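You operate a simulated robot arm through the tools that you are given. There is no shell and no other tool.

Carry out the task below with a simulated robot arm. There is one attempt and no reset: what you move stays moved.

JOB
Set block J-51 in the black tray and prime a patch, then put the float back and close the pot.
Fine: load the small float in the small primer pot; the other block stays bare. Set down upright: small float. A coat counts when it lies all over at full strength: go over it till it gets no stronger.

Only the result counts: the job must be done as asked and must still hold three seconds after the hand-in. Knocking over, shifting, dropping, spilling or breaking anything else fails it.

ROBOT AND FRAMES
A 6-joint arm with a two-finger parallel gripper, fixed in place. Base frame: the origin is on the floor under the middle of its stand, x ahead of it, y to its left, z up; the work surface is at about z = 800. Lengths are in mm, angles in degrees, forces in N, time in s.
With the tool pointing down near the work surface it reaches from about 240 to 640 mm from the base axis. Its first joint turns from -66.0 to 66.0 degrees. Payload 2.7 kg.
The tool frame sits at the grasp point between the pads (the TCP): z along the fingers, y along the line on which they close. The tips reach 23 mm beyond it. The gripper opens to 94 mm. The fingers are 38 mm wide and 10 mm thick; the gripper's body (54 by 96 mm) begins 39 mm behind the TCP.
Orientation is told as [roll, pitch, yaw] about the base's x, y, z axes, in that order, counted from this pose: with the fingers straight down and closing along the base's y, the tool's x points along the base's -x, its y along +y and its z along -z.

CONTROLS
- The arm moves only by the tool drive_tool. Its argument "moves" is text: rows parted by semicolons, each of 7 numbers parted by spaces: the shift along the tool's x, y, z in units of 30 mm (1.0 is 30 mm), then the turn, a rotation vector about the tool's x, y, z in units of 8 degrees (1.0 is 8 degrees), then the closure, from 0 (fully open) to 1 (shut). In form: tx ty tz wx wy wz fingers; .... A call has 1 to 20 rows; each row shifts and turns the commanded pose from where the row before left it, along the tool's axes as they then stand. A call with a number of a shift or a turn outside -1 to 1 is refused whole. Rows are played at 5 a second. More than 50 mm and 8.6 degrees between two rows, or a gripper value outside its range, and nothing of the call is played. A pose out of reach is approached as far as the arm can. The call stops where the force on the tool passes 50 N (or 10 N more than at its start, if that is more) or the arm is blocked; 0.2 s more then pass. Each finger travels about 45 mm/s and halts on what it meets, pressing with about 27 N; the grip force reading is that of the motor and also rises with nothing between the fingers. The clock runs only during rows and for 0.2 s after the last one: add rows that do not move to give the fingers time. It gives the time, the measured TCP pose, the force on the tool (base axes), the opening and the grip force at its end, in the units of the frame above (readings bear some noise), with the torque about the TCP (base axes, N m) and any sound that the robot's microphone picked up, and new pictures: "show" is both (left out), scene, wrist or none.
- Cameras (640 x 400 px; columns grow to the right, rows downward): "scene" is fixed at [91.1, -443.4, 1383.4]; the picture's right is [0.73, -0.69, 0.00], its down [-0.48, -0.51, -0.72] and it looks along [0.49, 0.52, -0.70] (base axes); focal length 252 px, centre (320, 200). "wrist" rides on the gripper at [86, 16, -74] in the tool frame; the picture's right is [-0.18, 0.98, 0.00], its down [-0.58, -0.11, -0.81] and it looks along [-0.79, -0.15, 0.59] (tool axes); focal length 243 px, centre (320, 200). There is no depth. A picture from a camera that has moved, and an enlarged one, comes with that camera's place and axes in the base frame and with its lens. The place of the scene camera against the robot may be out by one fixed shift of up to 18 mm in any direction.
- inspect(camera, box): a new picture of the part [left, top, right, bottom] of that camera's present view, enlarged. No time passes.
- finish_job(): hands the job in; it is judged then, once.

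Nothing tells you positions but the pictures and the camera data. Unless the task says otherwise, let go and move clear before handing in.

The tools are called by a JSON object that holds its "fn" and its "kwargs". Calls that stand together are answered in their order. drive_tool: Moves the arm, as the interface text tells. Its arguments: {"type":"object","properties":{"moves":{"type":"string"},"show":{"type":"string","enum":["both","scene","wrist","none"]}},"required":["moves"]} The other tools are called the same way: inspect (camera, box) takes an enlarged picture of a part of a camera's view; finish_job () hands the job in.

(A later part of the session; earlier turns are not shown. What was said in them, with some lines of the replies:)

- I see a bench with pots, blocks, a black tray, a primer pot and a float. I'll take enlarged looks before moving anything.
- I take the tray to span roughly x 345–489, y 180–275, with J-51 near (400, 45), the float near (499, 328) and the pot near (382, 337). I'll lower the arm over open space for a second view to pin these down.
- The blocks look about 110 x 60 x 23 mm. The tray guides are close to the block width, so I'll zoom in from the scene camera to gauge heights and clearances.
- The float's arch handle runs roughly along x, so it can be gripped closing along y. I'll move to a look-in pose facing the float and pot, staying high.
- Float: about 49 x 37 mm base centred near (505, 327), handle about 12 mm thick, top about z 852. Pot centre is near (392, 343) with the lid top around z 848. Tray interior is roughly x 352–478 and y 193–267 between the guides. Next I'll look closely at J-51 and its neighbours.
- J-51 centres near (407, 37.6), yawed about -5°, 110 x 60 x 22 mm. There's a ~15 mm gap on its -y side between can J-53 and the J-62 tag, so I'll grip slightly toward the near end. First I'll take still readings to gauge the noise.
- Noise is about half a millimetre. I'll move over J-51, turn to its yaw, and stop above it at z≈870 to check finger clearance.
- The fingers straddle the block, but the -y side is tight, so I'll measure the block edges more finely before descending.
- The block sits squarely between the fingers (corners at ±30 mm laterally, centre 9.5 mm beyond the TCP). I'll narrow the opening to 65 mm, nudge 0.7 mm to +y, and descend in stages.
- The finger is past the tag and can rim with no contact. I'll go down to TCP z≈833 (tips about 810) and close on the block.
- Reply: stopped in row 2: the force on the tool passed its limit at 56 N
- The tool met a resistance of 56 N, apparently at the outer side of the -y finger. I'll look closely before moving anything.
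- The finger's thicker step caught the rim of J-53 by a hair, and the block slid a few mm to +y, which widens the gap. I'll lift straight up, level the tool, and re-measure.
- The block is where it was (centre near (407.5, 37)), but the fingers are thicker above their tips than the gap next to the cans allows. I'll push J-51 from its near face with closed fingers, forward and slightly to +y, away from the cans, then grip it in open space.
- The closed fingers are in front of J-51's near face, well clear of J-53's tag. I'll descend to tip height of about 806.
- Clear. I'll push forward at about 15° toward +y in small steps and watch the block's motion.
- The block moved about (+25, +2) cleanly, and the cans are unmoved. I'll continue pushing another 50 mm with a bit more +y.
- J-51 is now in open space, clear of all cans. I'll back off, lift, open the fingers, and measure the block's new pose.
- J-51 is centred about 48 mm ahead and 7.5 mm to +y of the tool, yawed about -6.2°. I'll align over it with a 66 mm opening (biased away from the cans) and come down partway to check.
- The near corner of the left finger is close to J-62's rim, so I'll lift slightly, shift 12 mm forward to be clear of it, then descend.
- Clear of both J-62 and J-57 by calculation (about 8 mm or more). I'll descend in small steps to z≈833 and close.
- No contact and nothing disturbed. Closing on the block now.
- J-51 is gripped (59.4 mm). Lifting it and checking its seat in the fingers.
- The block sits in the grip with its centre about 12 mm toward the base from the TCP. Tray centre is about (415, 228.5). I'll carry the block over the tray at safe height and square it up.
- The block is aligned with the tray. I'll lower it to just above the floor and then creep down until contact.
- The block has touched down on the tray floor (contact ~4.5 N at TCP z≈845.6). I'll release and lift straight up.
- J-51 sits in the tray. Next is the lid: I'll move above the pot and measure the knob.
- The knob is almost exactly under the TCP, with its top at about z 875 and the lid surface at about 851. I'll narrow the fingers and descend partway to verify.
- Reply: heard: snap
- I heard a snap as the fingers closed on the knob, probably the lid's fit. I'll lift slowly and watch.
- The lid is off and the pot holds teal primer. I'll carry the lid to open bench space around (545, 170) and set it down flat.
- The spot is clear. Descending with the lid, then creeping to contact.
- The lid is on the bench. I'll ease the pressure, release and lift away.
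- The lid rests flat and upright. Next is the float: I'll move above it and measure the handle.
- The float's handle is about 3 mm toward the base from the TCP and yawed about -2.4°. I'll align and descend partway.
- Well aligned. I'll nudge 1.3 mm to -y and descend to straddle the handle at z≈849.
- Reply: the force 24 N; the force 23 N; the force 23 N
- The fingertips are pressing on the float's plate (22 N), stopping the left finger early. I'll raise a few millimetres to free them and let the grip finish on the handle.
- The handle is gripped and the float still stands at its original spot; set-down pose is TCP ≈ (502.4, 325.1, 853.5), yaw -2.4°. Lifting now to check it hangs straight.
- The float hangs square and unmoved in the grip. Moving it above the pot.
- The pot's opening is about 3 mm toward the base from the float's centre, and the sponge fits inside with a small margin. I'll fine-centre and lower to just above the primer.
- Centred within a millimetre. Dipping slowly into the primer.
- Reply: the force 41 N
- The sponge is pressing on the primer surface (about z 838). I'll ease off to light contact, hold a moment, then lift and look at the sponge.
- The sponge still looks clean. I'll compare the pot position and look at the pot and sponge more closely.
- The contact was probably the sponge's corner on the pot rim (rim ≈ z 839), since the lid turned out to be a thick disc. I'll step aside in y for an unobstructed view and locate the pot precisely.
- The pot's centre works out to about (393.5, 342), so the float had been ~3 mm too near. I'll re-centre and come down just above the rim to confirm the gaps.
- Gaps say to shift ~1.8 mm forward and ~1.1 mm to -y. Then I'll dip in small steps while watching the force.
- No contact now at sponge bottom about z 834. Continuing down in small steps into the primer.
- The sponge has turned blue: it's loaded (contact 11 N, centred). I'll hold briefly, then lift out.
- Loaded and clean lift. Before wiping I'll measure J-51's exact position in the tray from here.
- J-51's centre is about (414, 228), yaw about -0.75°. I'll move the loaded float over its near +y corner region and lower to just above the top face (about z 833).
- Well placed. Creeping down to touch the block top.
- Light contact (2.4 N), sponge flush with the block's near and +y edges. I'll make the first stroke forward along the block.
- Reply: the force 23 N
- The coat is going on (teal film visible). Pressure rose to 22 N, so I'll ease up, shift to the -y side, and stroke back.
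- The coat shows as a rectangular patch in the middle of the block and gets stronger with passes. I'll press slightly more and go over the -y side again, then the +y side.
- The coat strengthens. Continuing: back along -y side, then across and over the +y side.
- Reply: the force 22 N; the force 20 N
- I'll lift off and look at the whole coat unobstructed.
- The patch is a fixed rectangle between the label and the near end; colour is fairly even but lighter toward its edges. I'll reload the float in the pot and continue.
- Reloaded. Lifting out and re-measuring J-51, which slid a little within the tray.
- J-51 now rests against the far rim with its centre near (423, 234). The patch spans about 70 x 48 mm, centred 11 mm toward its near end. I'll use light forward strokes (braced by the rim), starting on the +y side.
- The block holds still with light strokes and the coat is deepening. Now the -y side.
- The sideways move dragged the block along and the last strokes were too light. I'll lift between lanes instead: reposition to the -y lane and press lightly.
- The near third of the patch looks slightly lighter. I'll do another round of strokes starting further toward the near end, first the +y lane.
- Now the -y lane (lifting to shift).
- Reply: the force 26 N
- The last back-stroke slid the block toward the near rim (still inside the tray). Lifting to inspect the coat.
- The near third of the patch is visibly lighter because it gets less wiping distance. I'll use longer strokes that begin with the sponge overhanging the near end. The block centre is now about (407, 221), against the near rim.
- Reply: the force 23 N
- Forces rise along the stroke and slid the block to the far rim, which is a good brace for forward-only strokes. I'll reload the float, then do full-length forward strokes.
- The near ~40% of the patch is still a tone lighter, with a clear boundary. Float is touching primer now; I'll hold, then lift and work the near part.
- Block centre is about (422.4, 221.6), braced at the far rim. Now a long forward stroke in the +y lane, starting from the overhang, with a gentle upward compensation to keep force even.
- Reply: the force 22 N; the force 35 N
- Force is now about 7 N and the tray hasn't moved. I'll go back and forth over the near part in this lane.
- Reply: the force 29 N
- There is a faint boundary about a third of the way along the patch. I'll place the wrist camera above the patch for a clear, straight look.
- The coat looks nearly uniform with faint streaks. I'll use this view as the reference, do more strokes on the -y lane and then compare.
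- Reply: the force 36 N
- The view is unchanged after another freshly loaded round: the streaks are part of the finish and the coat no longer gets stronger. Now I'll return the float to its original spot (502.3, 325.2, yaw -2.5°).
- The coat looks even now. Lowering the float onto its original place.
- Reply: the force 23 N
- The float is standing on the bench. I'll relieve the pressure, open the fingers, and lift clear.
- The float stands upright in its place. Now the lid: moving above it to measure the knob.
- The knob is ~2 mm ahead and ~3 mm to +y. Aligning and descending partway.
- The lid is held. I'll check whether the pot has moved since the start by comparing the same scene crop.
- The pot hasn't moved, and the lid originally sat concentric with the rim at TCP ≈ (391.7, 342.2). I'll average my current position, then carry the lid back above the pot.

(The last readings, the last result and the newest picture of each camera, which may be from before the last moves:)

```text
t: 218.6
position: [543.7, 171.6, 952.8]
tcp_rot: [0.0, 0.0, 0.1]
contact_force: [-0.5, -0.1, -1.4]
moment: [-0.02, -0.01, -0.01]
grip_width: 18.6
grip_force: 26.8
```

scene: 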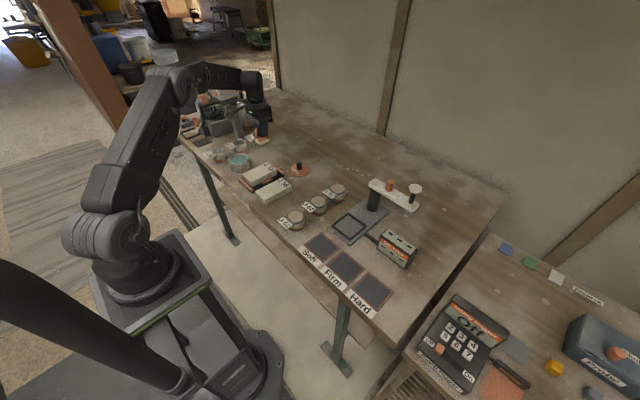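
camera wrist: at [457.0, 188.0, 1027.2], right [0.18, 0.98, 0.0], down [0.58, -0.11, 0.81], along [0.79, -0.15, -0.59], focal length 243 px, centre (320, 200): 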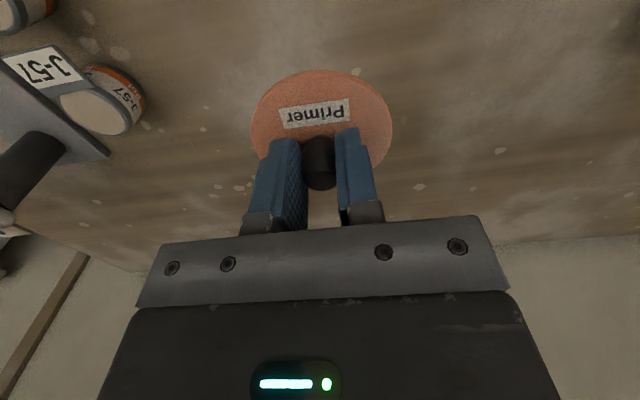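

{"fn": "drive_tool", "kwargs": {"moves": "0.6317 0.7117 0 0 0 0 0.9; 0.6317 0.7117 0 0 0 0 0.9; 0.6317 0.7117 0 0 0 0 0.9; 0.6317 0.7117 0 0 0 0 0.9; 0.6317 0.7117 0 0 0 0 0.9; 0.6317 0.7117 0 0 0 0 0.9; 0.6317 0.7117 0 0 0 0 0.9; 0.6317 0.7117 0 0 0 0 0.9; 0 0 0.6 0 0 0 0.9; 0 0 0 0 0 0 0.9; 0 0 0 0 0 0 0.9", "show": "wrist"}}

{"fn": "drive_tool", "kwargs": {"moves": "0 0 0 0 0 0 0.9", "show": "none"}}

{"fn": "drive_tool", "kwargs": {"moves": "0 0 0 0 0 0 0.9", "show": "none"}}

{"fn": "inspect", "kwargs": {"camera": "scene", "box": [205, 120, 275, 180]}}

{"fn": "inspect", "kwargs": {"camera": "wrist", "box": [220, 0, 420, 160]}}

```text
t: 220.9
position: [390.3, 343.4, 933.0]
tcp_rot: [0.2, 0.1, 0.0]
contact_force: [0.3, 0.6, -0.7]
moment: [-0.02, 0.01, 0.01]
grip_width: 18.6
grip_force: 27.2
camera wrist: at [304.7, 360.0, 1007.8], right [0.18, 0.98, 0.0], down [0.58, -0.11, 0.81], along [0.79, -0.15, -0.59], focal length 243 px, centre (320, 200)
```

wrist: 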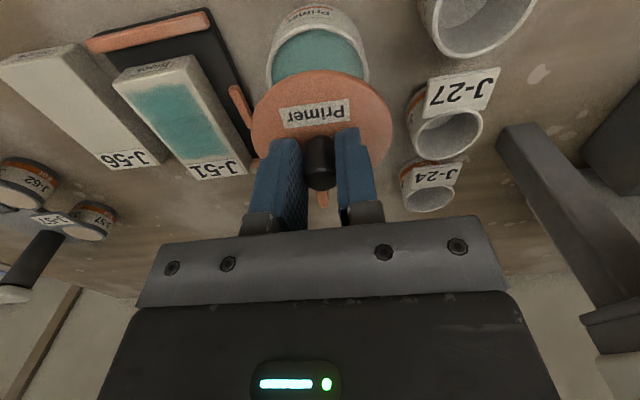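

```text
t: 221.3
position: [391.1, 344.0, 932.5]
tcp_rot: [0.1, 0.2, -0.1]
contact_force: [0.3, -0.5, -0.1]
moment: [-0.04, 0.0, -0.02]
grip_width: 18.8
grip_force: 27.1
```

```text
t: 221.8
position: [391.7, 343.0, 932.9]
tcp_rot: [0.1, 0.1, -0.1]
contact_force: [0.0, -0.4, 0.0]
moment: [0.0, 0.0, -0.03]
grip_width: 18.4
grip_force: 26.8
```

```text
6.67 times, centred on (240, 150) of scene
camera zoom: at [91.1, -443.4, 1383.4], right [0.73, -0.69, 0.0], down [-0.48, -0.51, -0.72], along [0.49, 0.52, -0.7], focal length 1680 px, centre (853, 533)
```

zoom: 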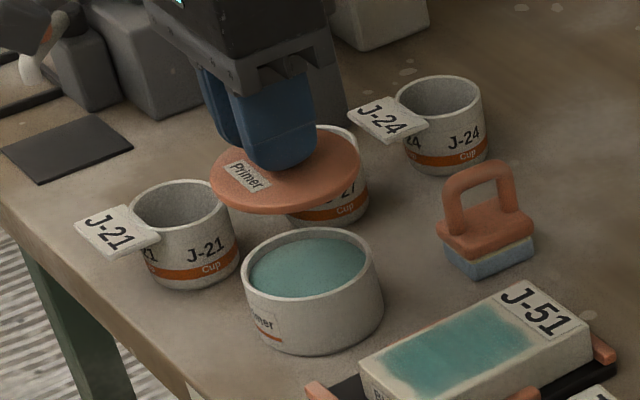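

```text
2.50 times, centred on (320, 80) of wrist
camera zoom: at [304.8, 360.0, 1008.0], right [0.18, 0.98, 0.0], down [0.58, -0.11, 0.81], along [0.79, -0.15, -0.59], focal length 606 px, centre (320, 500)
```

zoom: 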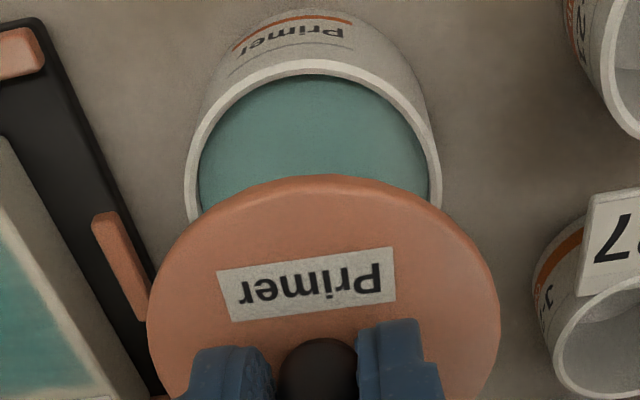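

Rim and lid circle fits suggest a small shift of about (+1.4, -1.8) mm. I'll apply it, lower close to the rim, and check alignment.

{"fn": "drive_tool", "kwargs": {"moves": "-0.047 -0.06 0.6 0 0 0 0.9; 0 0 0.6 0 0 0 0.9; 0 0 0.4 0 0 0 0.9; 0 0 0 0 0 0 0.9; 0 0 0 0 0 0 0.9", "show": "none"}}

{"fn": "inspect", "kwargs": {"camera": "scene", "box": [215, 130, 255, 165]}}

{"fn": "inspect", "kwargs": {"camera": "wrist", "box": [240, 20, 400, 150]}}

{"fn": "drive_tool", "kwargs": {"moves": "0 0 0 0 0 0 0.9", "show": "none"}}

```text
t: 222.9
position: [394.1, 341.7, 885.6]
tcp_rot: [0.1, 0.2, 0.0]
contact_force: [0.8, 0.3, -0.1]
moment: [0.02, 0.0, -0.03]
grip_width: 18.6
grip_force: 27.5
```

```text
11.43 times, centred on (235, 148) of scene
camera zoom: at [91.1, -443.4, 1383.4], right [0.73, -0.69, 0.0], down [-0.48, -0.51, -0.72], along [0.49, 0.52, -0.7], focal length 2880 px, centre (1291, 800)
```

zoom: 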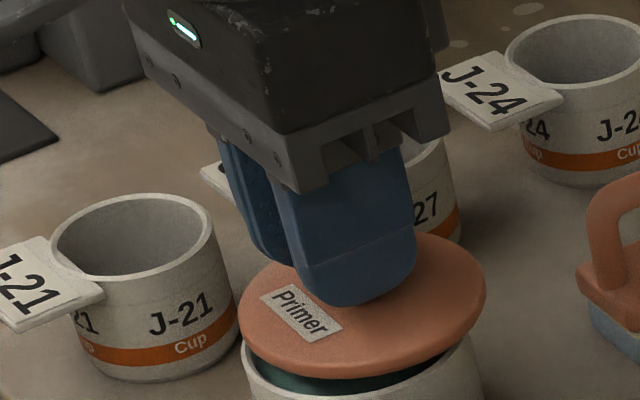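

```text
3.08 times, centred on (320, 85) of wrist
camera zoom: at [307.7, 358.0, 960.8], right [0.18, 0.98, 0.0], down [0.58, -0.11, 0.81], along [0.79, -0.15, -0.59], focal length 746 px, centre (320, 554)
```

zoom: 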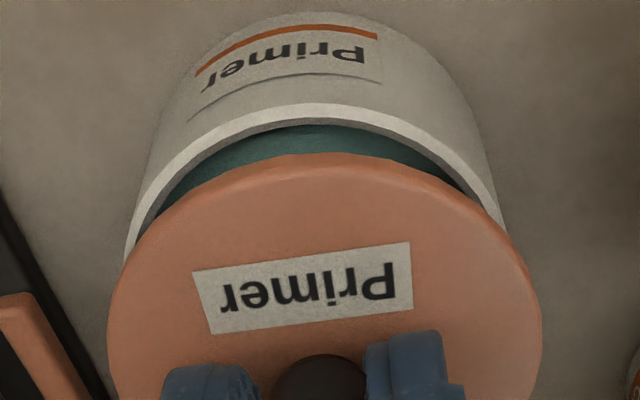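

```text
t: 223.3
position: [394.2, 340.8, 886.3]
tcp_rot: [0.1, 0.1, 0.1]
contact_force: [0.9, -0.8, -0.2]
moment: [-0.02, 0.0, -0.03]
grip_width: 18.4
grip_force: 26.9
```

The scene crop shows the lid ~2.5 mm too far right versus its original seat. Correcting toward (391.7, 342.0) and rechecking.

{"fn": "drive_tool", "kwargs": {"moves": "0.08 0.027 0 0 0 0 0.9; 0 0 0 0 0 0 0.9; 0 0 0 0 0 0 0.9", "show": "none"}}

{"fn": "inspect", "kwargs": {"camera": "scene", "box": [215, 130, 255, 165]}}

{"fn": "inspect", "kwargs": {"camera": "wrist", "box": [240, 20, 400, 150]}}

{"fn": "drive_tool", "kwargs": {"moves": "0 0 0 0 0 0 0.9", "show": "none"}}

```text
t: 224.2
position: [392.0, 341.0, 885.3]
tcp_rot: [0.1, 0.0, 0.1]
contact_force: [1.0, 0.2, -0.5]
moment: [-0.02, -0.01, -0.02]
grip_width: 18.4
grip_force: 27.2
```

```text
11.43 times, centred on (235, 148) of scene
camera zoom: at [91.1, -443.4, 1383.4], right [0.73, -0.69, 0.0], down [-0.48, -0.51, -0.72], along [0.49, 0.52, -0.7], focal length 2880 px, centre (1291, 800)
```

zoom: 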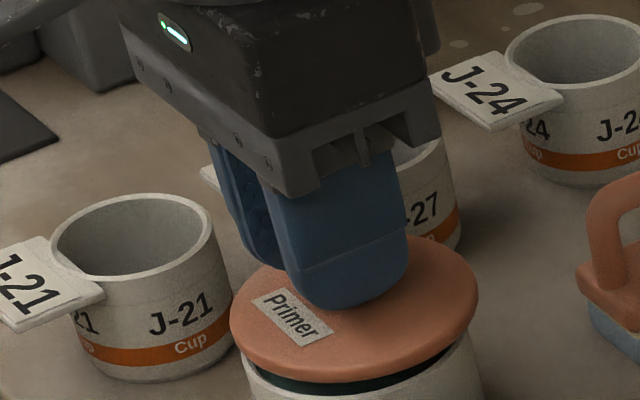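

```text
3.08 times, centred on (320, 85) of wrist
camera zoom: at [304.9, 358.5, 960.5], right [0.18, 0.98, 0.0], down [0.58, -0.11, 0.81], along [0.79, -0.15, -0.59], focal length 746 px, centre (320, 554)
```

zoom: 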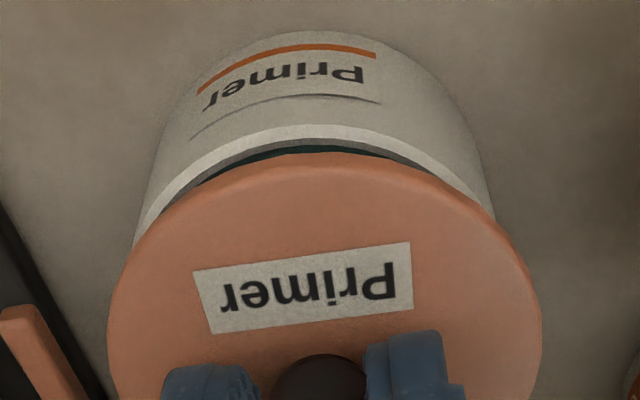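

```text
t: 224.6
position: [391.6, 342.4, 884.5]
tcp_rot: [0.0, 0.1, 0.0]
contact_force: [-0.2, 0.3, 0.2]
moment: [0.02, -0.01, 0.03]
grip_width: 18.5
grip_force: 26.9
```

The lid now lines up with its original outline. Lowering gently onto the rim.

{"fn": "drive_tool", "kwargs": {"moves": "0 0 0.1 0 0 0 0.9; 0 0 0.05 0 0 0 0.9; 0 0 0 0 0 0 0.9", "show": "none"}}

{"fn": "drive_tool", "kwargs": {"moves": "0 0 0.05 0 0 0 0.9; 0 0 0 0 0 0 0.9", "show": "none"}}

{"fn": "inspect", "kwargs": {"camera": "scene", "box": [215, 130, 255, 165]}}

```text
t: 225.3
position: [392.8, 341.7, 880.2]
tcp_rot: [-0.1, 0.1, 0.1]
contact_force: [-0.2, 0.3, 0.5]
moment: [-0.02, 0.0, 0.0]
grip_width: 18.6
grip_force: 27.4
```

```text
t: 225.9
position: [391.0, 341.5, 879.7]
tcp_rot: [0.1, 0.1, -0.1]
contact_force: [0.4, 0.3, -1.0]
moment: [0.01, 0.0, 0.02]
grip_width: 18.6
grip_force: 27.4
```

```text
11.43 times, centred on (235, 148) of scene
camera zoom: at [91.1, -443.4, 1383.4], right [0.73, -0.69, 0.0], down [-0.48, -0.51, -0.72], along [0.49, 0.52, -0.7], focal length 2880 px, centre (1291, 800)
```

zoom: 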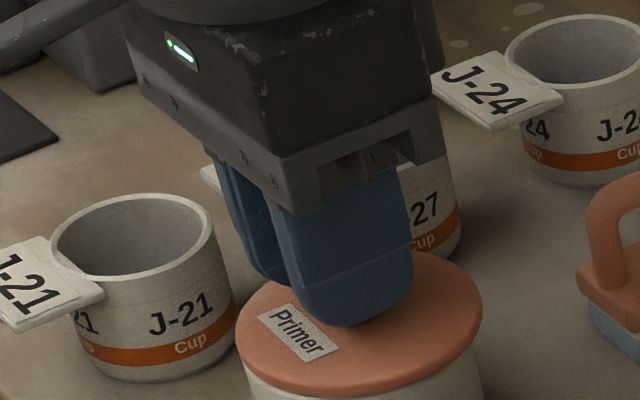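

{"fn": "drive_tool", "kwargs": {"moves": "0.035 0.033 0 0 0 0 0.9; 0 0 0 0 0 0 0.9", "show": "none"}}

{"fn": "inspect", "kwargs": {"camera": "scene", "box": [215, 130, 255, 165]}}

{"fn": "inspect", "kwargs": {"camera": "scene", "box": [222, 145, 254, 170]}}

{"fn": "inspect", "kwargs": {"camera": "wrist", "box": [240, 20, 400, 150]}}

```text
t: 226.6
position: [389.7, 344.4, 879.6]
tcp_rot: [0.2, 0.1, 0.0]
contact_force: [0.2, 0.5, -0.7]
moment: [0.06, -0.01, 0.03]
grip_width: 18.6
grip_force: 26.6
```

```text
11.43 times, centred on (235, 148) of scene
camera zoom: at [91.1, -443.4, 1383.4], right [0.73, -0.69, 0.0], down [-0.48, -0.51, -0.72], along [0.49, 0.52, -0.7], focal length 2880 px, centre (1291, 800)
```

zoom: 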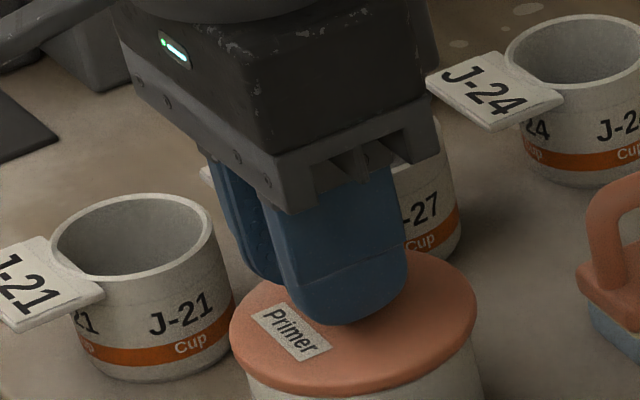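

```text
16.00 times, centred on (238, 158) of scene
camera zoom: at [91.1, -443.4, 1383.4], right [0.73, -0.69, 0.0], down [-0.48, -0.51, -0.72], along [0.49, 0.52, -0.7], focal length 4032 px, centre (1632, 880)
```

zoom: 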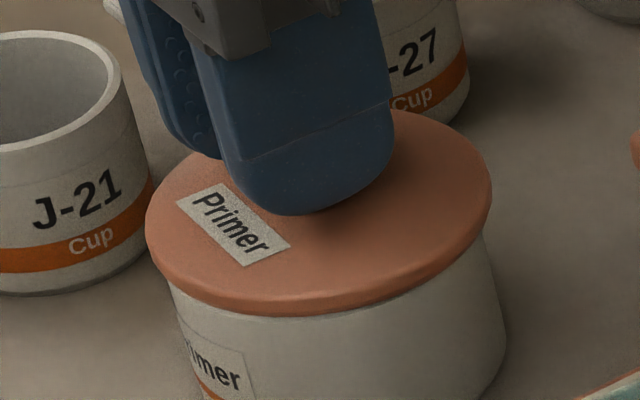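

```text
3.08 times, centred on (320, 85) of wrist
camera zoom: at [303.7, 359.6, 954.8], right [0.18, 0.98, 0.0], down [0.58, -0.11, 0.81], along [0.79, -0.15, -0.59], focal length 746 px, centre (320, 554)
```

zoom: 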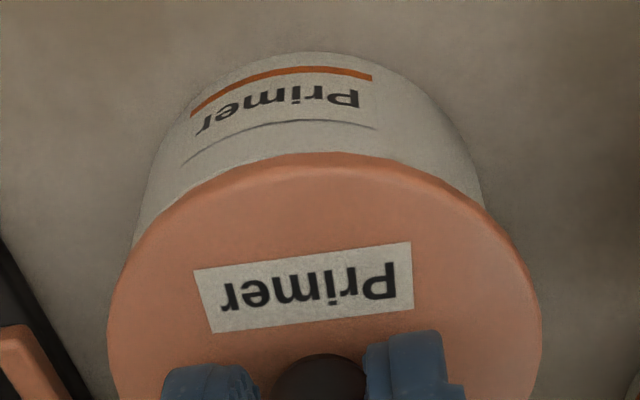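

{"fn": "drive_tool", "kwargs": {"moves": "0 0 0.04 0 0 0 0.9; 0 0 0 0 0 0 0.9", "show": "none"}}

{"fn": "drive_tool", "kwargs": {"moves": "0 0 0.03 0 0 0 0.9; 0 0 0 0 0 0 0.9", "show": "none"}}

{"fn": "inspect", "kwargs": {"camera": "scene", "box": [215, 130, 255, 165]}}

```text
t: 227.2
position: [390.4, 343.4, 878.8]
tcp_rot: [0.1, 0.2, -0.1]
contact_force: [0.1, -0.2, -0.8]
moment: [0.03, -0.01, -0.02]
grip_width: 18.4
grip_force: 27.4
```

```text
t: 227.8
position: [391.3, 342.8, 879.6]
tcp_rot: [0.1, 0.0, 0.0]
contact_force: [-1.9, -0.2, 6.6]
moment: [-0.19, 0.1, -0.03]
grip_width: 18.8
grip_force: 26.6
```

```text
11.43 times, centred on (235, 148) of scene
camera zoom: at [90.9, -443.4, 1383.4], right [0.73, -0.69, 0.0], down [-0.48, -0.51, -0.72], along [0.49, 0.52, -0.7], focal length 2880 px, centre (1291, 800)
```

zoom: 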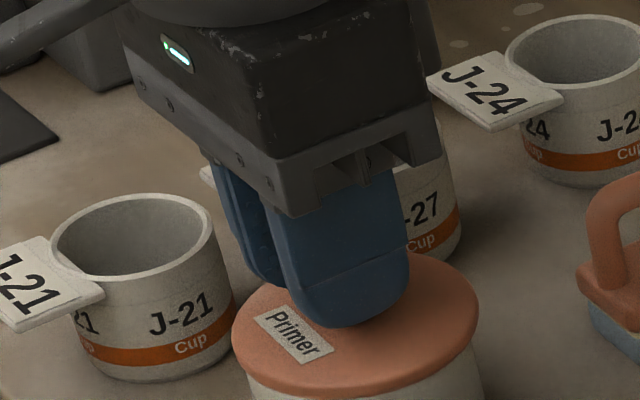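

Contact at the rim. Pressing slightly more to seat it (listening for the snap).

{"fn": "drive_tool", "kwargs": {"moves": "0 0 0.03 0 0 0 0.9; 0 0 0 0 0 0 0.9", "show": "none"}}

{"fn": "inspect", "kwargs": {"camera": "scene", "box": [222, 145, 254, 170]}}

{"fn": "inspect", "kwargs": {"camera": "wrist", "box": [240, 20, 400, 150]}}

```text
t: 228.3
position: [391.5, 343.7, 879.5]
tcp_rot: [0.2, 0.0, 0.0]
contact_force: [-2.7, 1.2, 11.8]
moment: [-0.24, 0.23, 0.01]
grip_width: 18.5
grip_force: 27.6
```

```text
16.00 times, centred on (238, 158) of scene
camera zoom: at [90.9, -443.5, 1383.4], right [0.73, -0.69, 0.0], down [-0.48, -0.51, -0.72], along [0.49, 0.52, -0.7], focal length 4032 px, centre (1632, 880)
```

zoom: 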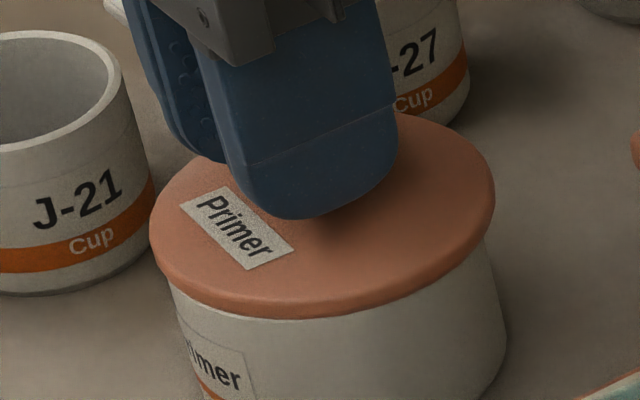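

```text
3.08 times, centred on (320, 85) of wrist
camera zoom: at [304.2, 359.5, 953.3], right [0.18, 0.98, 0.0], down [0.58, -0.11, 0.81], along [0.79, -0.15, -0.59], focal length 746 px, centre (320, 554)
```

zoom: 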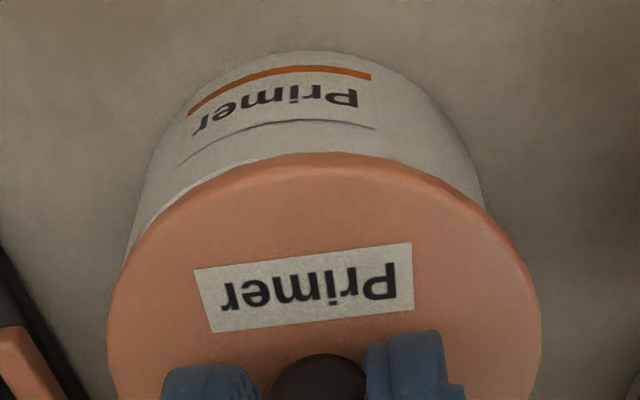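

The contact centroid is on the near/-y side and the lid sits ~1.5 mm high, so the lid is offset slightly toward +x/+y. I'll lift a touch, shift (-1.0, -1.5) mm, and press again.

{"fn": "drive_tool", "kwargs": {"moves": "0 0 -0.1 0 0 0 0.9; 0.033 -0.05 0 0 0 0 0.9; 0 0 0.06 0 0 0 0.9; 0 0 0 0 0 0 0.9", "show": "none"}}

{"fn": "drive_tool", "kwargs": {"moves": "0 0 0.03 0 0 0 0.9; 0 0 0 0 0 0 0.9", "show": "none"}}

{"fn": "drive_tool", "kwargs": {"moves": "0 0 0.03 0 0 0 0.9; 0 0 0 0 0 0 0.9", "show": "none"}}

{"fn": "inspect", "kwargs": {"camera": "scene", "box": [222, 145, 254, 170]}}

{"fn": "inspect", "kwargs": {"camera": "wrist", "box": [240, 20, 400, 150]}}

```text
t: 229.3
position: [389.0, 340.9, 878.1]
tcp_rot: [0.1, 0.2, 0.0]
contact_force: [1.2, 0.2, 0.4]
moment: [-0.05, -0.04, 0.02]
grip_width: 18.1
grip_force: 26.6
```

```text
t: 229.9
position: [388.3, 341.1, 877.9]
tcp_rot: [0.1, 0.0, 0.1]
contact_force: [-0.4, -2.2, 9.8]
moment: [-0.29, -0.21, -0.02]
grip_width: 18.3
grip_force: 27.2
```

```text
t: 230.6
position: [388.9, 340.7, 877.8]
tcp_rot: [0.2, 0.0, 0.2]
contact_force: [-5.4, -4.1, 23.7]
moment: [-0.31, 0.04, 0.05]
grip_width: 18.4
grip_force: 27.2
```

```text
16.00 times, centred on (238, 158) of scene
camera zoom: at [90.6, -443.7, 1383.3], right [0.73, -0.69, 0.0], down [-0.48, -0.51, -0.72], along [0.49, 0.52, -0.7], focal length 4032 px, centre (1632, 880)
```

zoom: 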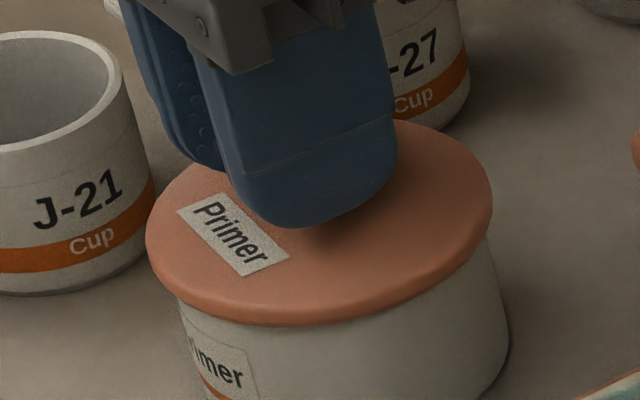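

```text
3.08 times, centred on (320, 85) of wrist
camera zoom: at [302.7, 357.7, 952.5], right [0.18, 0.98, 0.0], down [0.58, -0.11, 0.81], along [0.79, -0.15, -0.59], focal length 746 px, centre (320, 554)
```

zoom: 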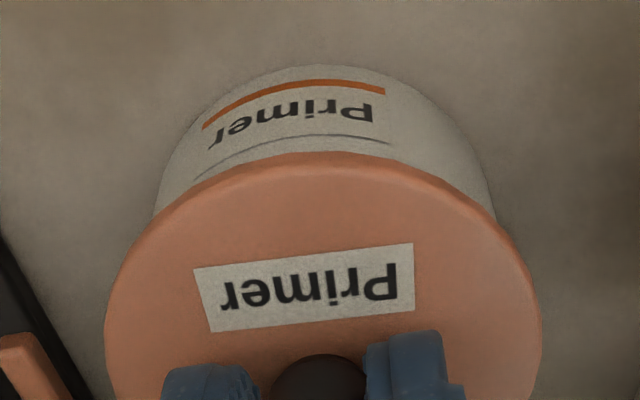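

Seated flat, but the wrist view shows the lid overhanging the near side by about 4 mm too much. I'll lift slightly, shift +3 mm in x, and set it again.

{"fn": "drive_tool", "kwargs": {"moves": "0 0 -0.15 0 0 0 0.9; 0 0 0 0 0 0 0.9; -0.09 0.015 0 0 0 0 0.9; 0 0 0 0 0 0 0.9", "show": "none"}}

{"fn": "inspect", "kwargs": {"camera": "wrist", "box": [240, 20, 400, 150]}}

{"fn": "inspect", "kwargs": {"camera": "scene", "box": [222, 145, 254, 170]}}

{"fn": "drive_tool", "kwargs": {"moves": "0 0 0 0 0 0 0.9", "show": "none"}}

```text
t: 231.6
position: [392.3, 341.0, 880.1]
tcp_rot: [0.0, 0.2, 0.0]
contact_force: [0.3, -0.9, -0.2]
moment: [0.02, -0.02, 0.0]
grip_width: 18.5
grip_force: 26.5
```

```text
3.08 times, centred on (320, 85) of wrist
camera zoom: at [305.3, 358.2, 954.8], right [0.18, 0.98, 0.0], down [0.58, -0.11, 0.81], along [0.79, -0.15, -0.59], focal length 746 px, centre (320, 554)
```

zoom: 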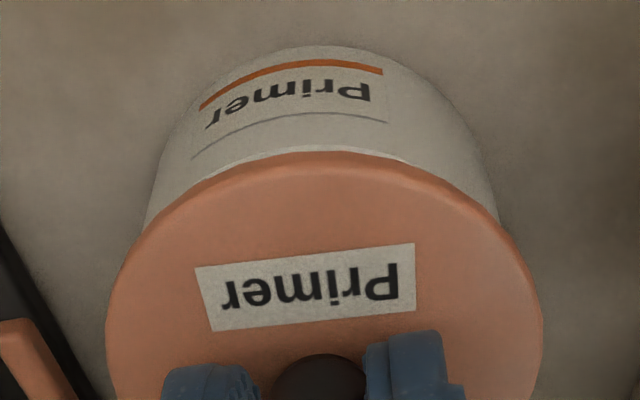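

```text
16.00 times, centred on (238, 158) of scene
camera zoom: at [91.1, -443.4, 1383.4], right [0.73, -0.69, 0.0], down [-0.48, -0.51, -0.72], along [0.49, 0.52, -0.7], focal length 4032 px, centre (1632, 880)
```

zoom: 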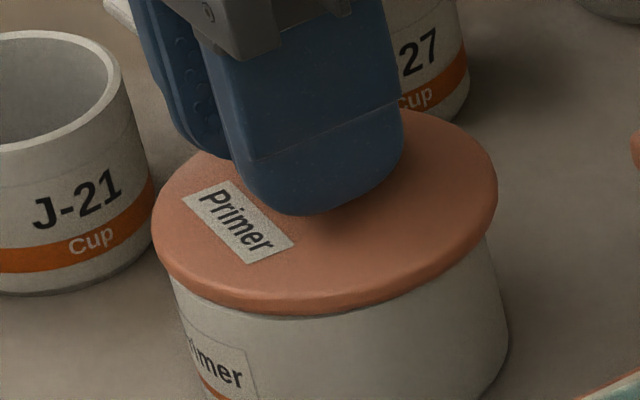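

```text
t: 231.9
position: [391.0, 342.3, 880.7]
tcp_rot: [0.1, 0.0, 0.1]
contact_force: [-0.7, -0.6, 0.3]
moment: [0.0, -0.01, 0.0]
grip_width: 18.7
grip_force: 26.9
```

Nearly concentric; one more +1.2 mm in x, then lower.

{"fn": "drive_tool", "kwargs": {"moves": "-0.04 0 0 0 0 0 0.9; 0 0 0.05 0 0 0 0.9; 0 0 0 0 0 0 0.9", "show": "none"}}

{"fn": "inspect", "kwargs": {"camera": "wrist", "box": [240, 20, 400, 150]}}

{"fn": "drive_tool", "kwargs": {"moves": "0 0 0.04 0 0 0 0.9; 0 0 0 0 0 0 0.9", "show": "none"}}

{"fn": "drive_tool", "kwargs": {"moves": "0 0 0.03 0 0 0 0.9; 0 0 0 0 0 0 0.9", "show": "none"}}

{"fn": "inspect", "kwargs": {"camera": "scene", "box": [222, 145, 254, 170]}}

```text
t: 232.8
position: [392.5, 341.3, 878.7]
tcp_rot: [0.1, 0.1, 0.0]
contact_force: [0.9, 0.3, -0.3]
moment: [-0.04, -0.02, 0.01]
grip_width: 18.5
grip_force: 27.2
```

```text
3.08 times, centred on (320, 85) of wrist
camera zoom: at [305.7, 358.8, 953.8], right [0.18, 0.98, 0.0], down [0.58, -0.11, 0.81], along [0.79, -0.15, -0.59], focal length 746 px, centre (320, 554)
```

zoom: 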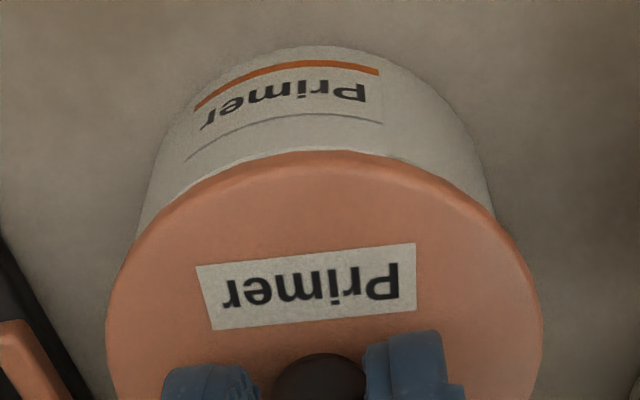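

```text
t: 233.3
position: [392.6, 342.6, 879.7]
tcp_rot: [0.1, 0.1, 0.0]
contact_force: [-0.9, -0.2, 1.1]
moment: [0.0, -0.05, 0.0]
grip_width: 18.5
grip_force: 27.0
```

```text
t: 233.9
position: [392.9, 341.2, 878.2]
tcp_rot: [0.1, 0.0, 0.0]
contact_force: [-2.7, -2.0, 13.4]
moment: [-0.3, 0.03, 0.01]
grip_width: 18.8
grip_force: 27.0
```

```text
16.00 times, centred on (238, 158) of scene
camera zoom: at [90.8, -443.6, 1383.4], right [0.73, -0.69, 0.0], down [-0.48, -0.51, -0.72], along [0.49, 0.52, -0.7], focal length 4032 px, centre (1632, 880)
```

zoom: 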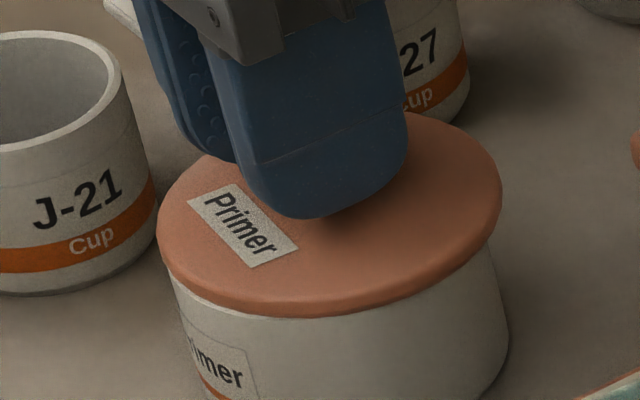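

Concentric now and in full contact. I'll press more firmly to seat it and listen.

{"fn": "drive_tool", "kwargs": {"moves": "0 0 0.03 0 0 0 0.9; 0 0 0.03 0 0 0 0.9; 0 0 0 0 0 0 0.9; 0 0 0 0 0 0 0.9", "show": "none"}}

{"fn": "drive_tool", "kwargs": {"moves": "0 0 -0.03 0 0 0 0.9; 0 0 -0.03 0 0 0 0.9; 0 0 -0.03 0 0 0 0.9; 0 0 0 0 0 0 0.9", "show": "none"}}

{"fn": "inspect", "kwargs": {"camera": "scene", "box": [222, 145, 254, 170]}}

```text
t: 234.9
position: [392.4, 343.2, 878.1]
tcp_rot: [0.2, -0.1, 0.0]
contact_force: [-2.8, -3.3, 24.9]
moment: [-0.32, -0.08, 0.03]
grip_width: 18.4
grip_force: 27.5
```

```text
t: 235.9
position: [391.1, 341.8, 876.7]
tcp_rot: [-0.1, 0.4, 0.0]
contact_force: [-0.1, 0.4, 0.2]
moment: [0.0, -0.01, 0.01]
grip_width: 18.7
grip_force: 26.7
```

```text
16.00 times, centred on (238, 158) of scene
camera zoom: at [91.1, -443.4, 1383.4], right [0.73, -0.69, 0.0], down [-0.48, -0.51, -0.72], along [0.49, 0.52, -0.7], focal length 4032 px, centre (1632, 880)
```

zoom: 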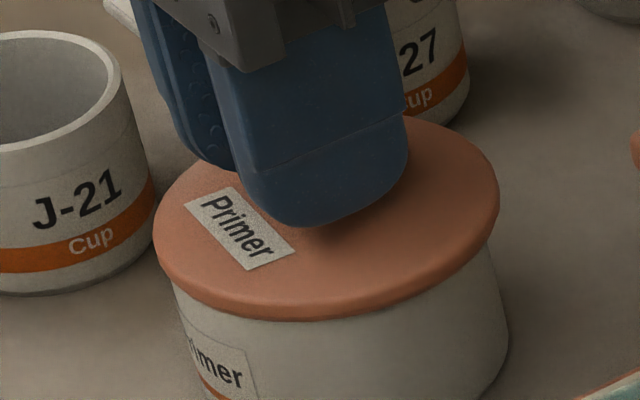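

The lid has dropped about 1.3 mm and self-centred: TCP is now (391.1, 341.8, 876.7), matching its original seat. Releasing the knob and lifting away.

{"fn": "drive_tool", "kwargs": {"moves": "0 0 0 0 0 0 0.8; 0 0 0 0 0 0 0.7; 0 0 0 0 0 0 0.6; 0 0 0 0 0 0 0.55; 0 0 0 0 0 0 0.55", "show": "none"}}

{"fn": "inspect", "kwargs": {"camera": "scene", "box": [222, 145, 254, 170]}}

{"fn": "drive_tool", "kwargs": {"moves": "0 0 -0.2 0 0 0 0.55; 0 0 -0.5 0 0 0 0.55; 0 0 -0.8 0 0 0 0.55; 0 0 -1 0 0 0 0.5; 0 0 0 0 0 0 0.5; 0 0 0 0 0 0 0.5", "show": "wrist"}}

{"fn": "inspect", "kwargs": {"camera": "scene", "box": [215, 130, 255, 165]}}

{"fn": "inspect", "kwargs": {"camera": "scene", "box": [222, 145, 254, 170]}}

{"fn": "inspect", "kwargs": {"camera": "wrist", "box": [240, 0, 400, 130]}}

```text
t: 237.2
position: [393.9, 341.3, 878.4]
tcp_rot: [0.1, 0.0, 0.0]
contact_force: [-0.3, 0.2, -0.4]
moment: [0.04, -0.01, 0.0]
grip_width: 42.2
grip_force: 0.0
heard: snap
```

```text
16.00 times, centred on (238, 158) of scene
camera zoom: at [91.1, -443.4, 1383.4], right [0.73, -0.69, 0.0], down [-0.48, -0.51, -0.72], along [0.49, 0.52, -0.7], focal length 4032 px, centre (1632, 880)
```

zoom: 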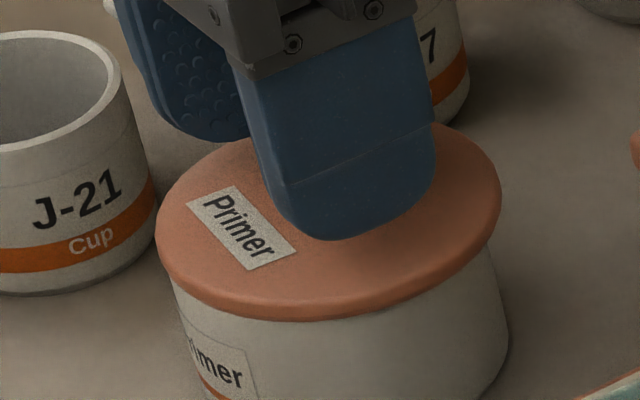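

```text
t: 238.6
position: [391.2, 343.6, 952.1]
tcp_rot: [0.0, 0.1, 0.0]
contact_force: [0.3, 0.4, 0.1]
moment: [-0.02, -0.01, -0.02]
grip_width: 47.0
grip_force: 0.1
camera wrist: at [305.1, 360.2, 1028.1], right [0.18, 0.98, 0.0], down [0.58, -0.11, 0.81], along [0.79, -0.15, -0.59], focal length 243 px, centre (320, 200)
```

wrist: 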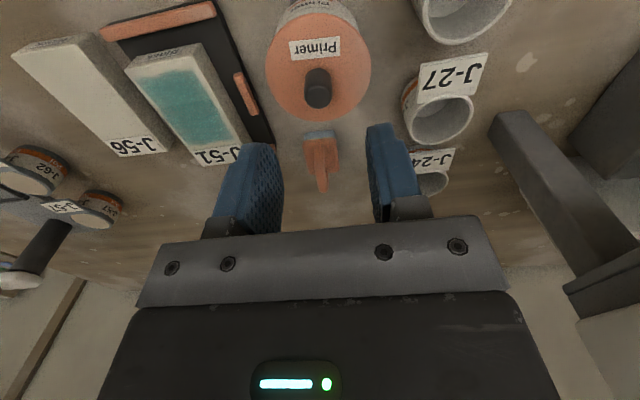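

```text
11.43 times, centred on (235, 148) of scene
camera zoom: at [91.1, -443.4, 1383.4], right [0.73, -0.69, 0.0], down [-0.48, -0.51, -0.72], along [0.49, 0.52, -0.7], focal length 2880 px, centre (1291, 800)
```

zoom: 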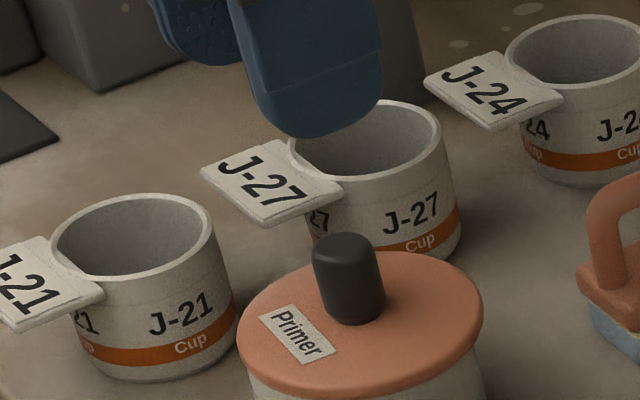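

```text
16.00 times, centred on (238, 158) of scene
camera zoom: at [91.1, -443.4, 1383.4], right [0.73, -0.69, 0.0], down [-0.48, -0.51, -0.72], along [0.49, 0.52, -0.7], focal length 4032 px, centre (1632, 880)
```

zoom: 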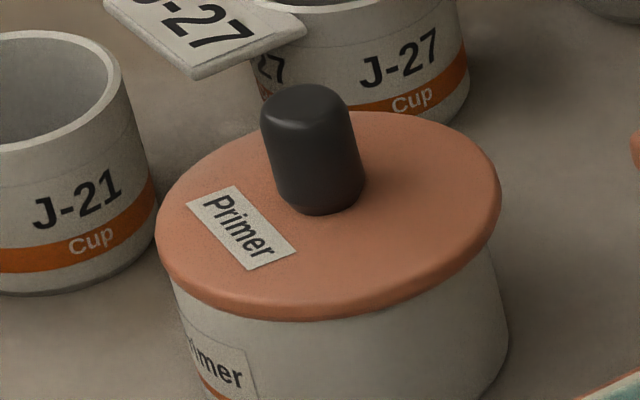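

```text
3.08 times, centred on (320, 65) of wrist
camera zoom: at [305.1, 360.2, 1028.1], right [0.18, 0.98, 0.0], down [0.58, -0.11, 0.81], along [0.79, -0.15, -0.59], focal length 746 px, centre (320, 615)
```

zoom: 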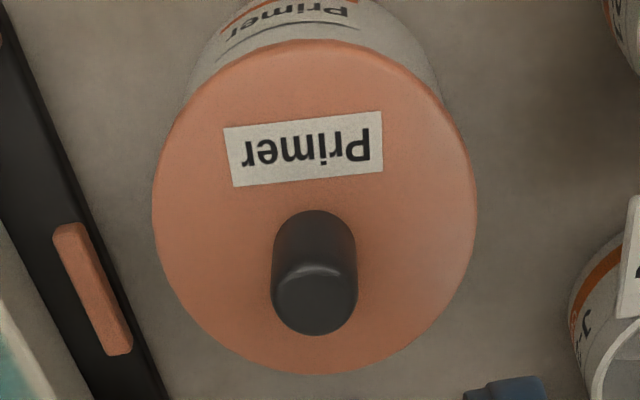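

A snap was heard on release: the pot is closed. Now a final check of the tray, block, float and the other objects against the starting views.

{"fn": "inspect", "kwargs": {"camera": "scene", "box": [236, 160, 292, 195]}}

{"fn": "inspect", "kwargs": {"camera": "scene", "box": [264, 180, 328, 220]}}

{"fn": "inspect", "kwargs": {"camera": "scene", "box": [222, 132, 278, 167]}}

{"fn": "inspect", "kwargs": {"camera": "scene", "box": [160, 80, 340, 240]}}

```text
11.43 times, centred on (264, 178) of scene
camera zoom: at [91.1, -443.4, 1383.4], right [0.73, -0.69, 0.0], down [-0.48, -0.51, -0.72], along [0.49, 0.52, -0.7], focal length 2880 px, centre (960, 457)
```

zoom: 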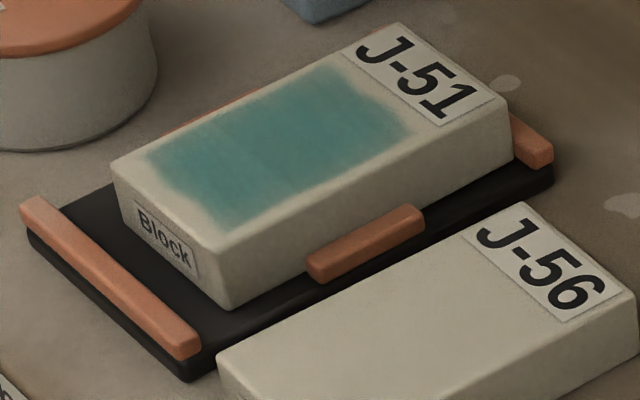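

```text
10.00 times, centred on (296, 200) of scene
camera zoom: at [91.1, -443.4, 1383.4], right [0.73, -0.69, 0.0], down [-0.48, -0.51, -0.72], along [0.49, 0.52, -0.7], focal length 2520 px, centre (560, 200)
```

zoom: 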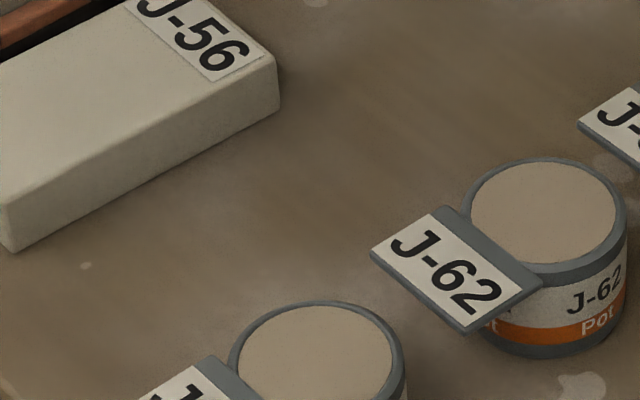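

```text
11.43 times, centred on (250, 150) of scene
camera zoom: at [91.1, -443.4, 1383.4], right [0.73, -0.69, 0.0], down [-0.48, -0.51, -0.72], along [0.49, 0.52, -0.7], focal length 2880 px, centre (1120, 777)
```

zoom: 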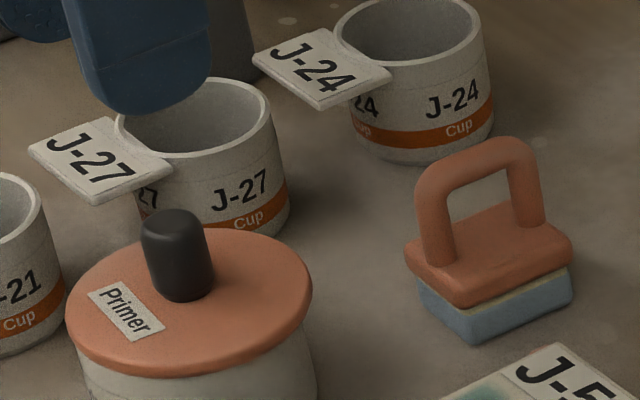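

```text
2.50 times, centred on (250, 160) of scene
camera zoom: at [91.1, -443.4, 1383.4], right [0.73, -0.69, 0.0], down [-0.48, -0.51, -0.72], along [0.49, 0.52, -0.7], focal length 630 px, centre (495, 300)
```

zoom: 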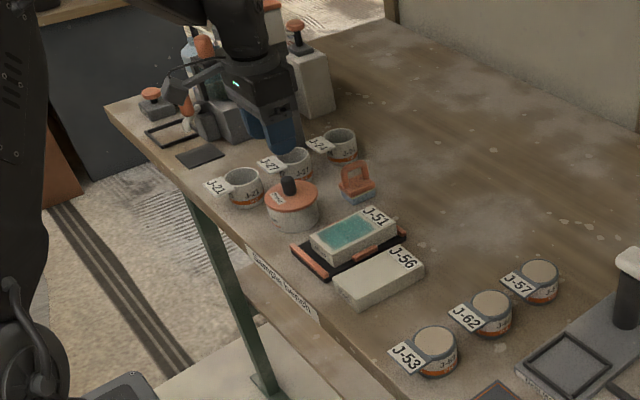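

Tray, J-56, float and cups are all in place. With the hand empty I'll take one clean look at the whole patch from above.

{"fn": "drive_tool", "kwargs": {"moves": "-0.1 -0.8 -0.1 0 0 0 0; -0.1 -0.8 0 0 0 0 0; -0.1 -0.8 0 0 0 0 0; -0.1 -0.8 0 0 0 0 0; -0.1 -0.8 0 0 0 0 0; 0 0 0 0 0 0 0; 0 0 0 0 0 0 0", "show": "wrist"}}

{"fn": "inspect", "kwargs": {"camera": "wrist", "box": [240, 0, 400, 110]}}

{"fn": "inspect", "kwargs": {"camera": "scene", "box": [250, 163, 274, 180]}}

```text
t: 240.2
position: [408.0, 220.1, 955.8]
tcp_rot: [0.1, 0.0, 0.0]
contact_force: [0.1, -0.1, -0.7]
moment: [0.02, -0.02, 0.0]
grip_width: 93.8
grip_force: 0.1
camera wrist: at [321.1, 237.2, 1030.4], right [0.18, 0.98, 0.0], down [0.58, -0.11, 0.81], along [0.79, -0.15, -0.59], focal length 243 px, centre (320, 200)
```

wrist: 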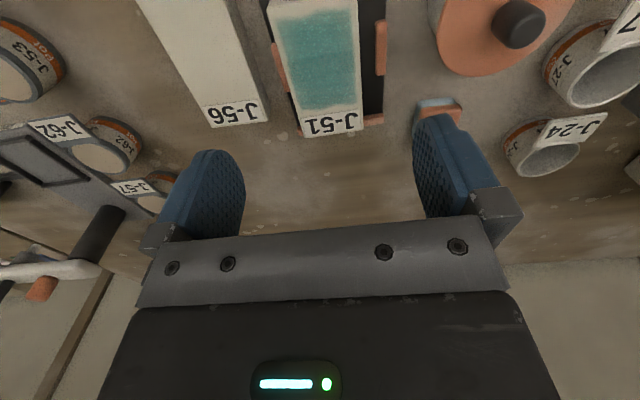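

```text
3.64 times, centred on (320, 55) of wrist
camera zoom: at [321.1, 237.2, 1030.4], right [0.18, 0.98, 0.0], down [0.58, -0.11, 0.81], along [0.79, -0.15, -0.59], focal length 882 px, centre (320, 727)
```

zoom: 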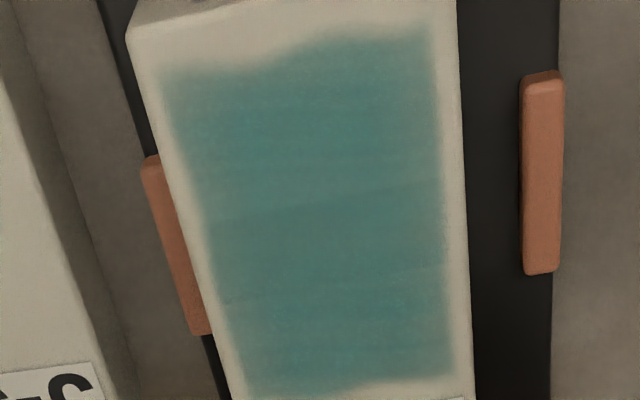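

```text
16.00 times, centred on (262, 172) of scene
camera zoom: at [91.1, -443.4, 1383.4], right [0.73, -0.69, 0.0], down [-0.48, -0.51, -0.72], along [0.49, 0.52, -0.7], focal length 4032 px, centre (1248, 656)
```

zoom: 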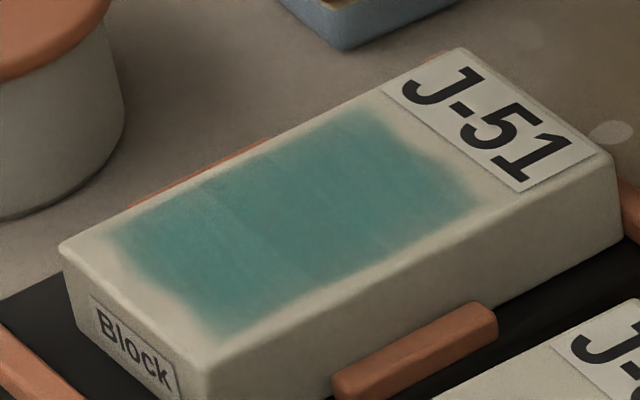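

The patch is evenly covered in a uniform teal, the streaks are its texture, and further passes had stopped changing it. J-51 is in the tray, the float stands upright in place, the pot is closed and the hand is clear, so I'm handing the job in.

{"fn": "finish_job", "kwargs": {}}

```text
The job is handed in.
```

I handed the job in with every step done. I won't know the verdict from here, and a few objects ended up shifted by a few millimetres.

- **Block J-51:** it is in the black tray. I pushed it clear of the cans before gripping it, and it slid inside the tray while I wiped, ending up against the far rim. The tray itself did not move.
- **Primed patch:** I loaded the small float three times and went over the patch until a freshly loaded round made no visible difference. Faint streaks remain that looked like part of the finish. I judged full strength by eye only. J-56 is bare.
- **Float:** it stands upright at its original spot, within about 2 mm.
- **Pot:** the lid is back on, and I heard a snap as I let go of it.

**Small shifts:**
- On my first try at gripping J-51, a finger pressed on the rim of can J-53. J-53 moved about 2 mm and J-62 about 3 mm.
- The primer pot shifted about 2 mm while I seated the lid.

I left all three where they ended up. Nothing was knocked over, dropped or visibly spilled.
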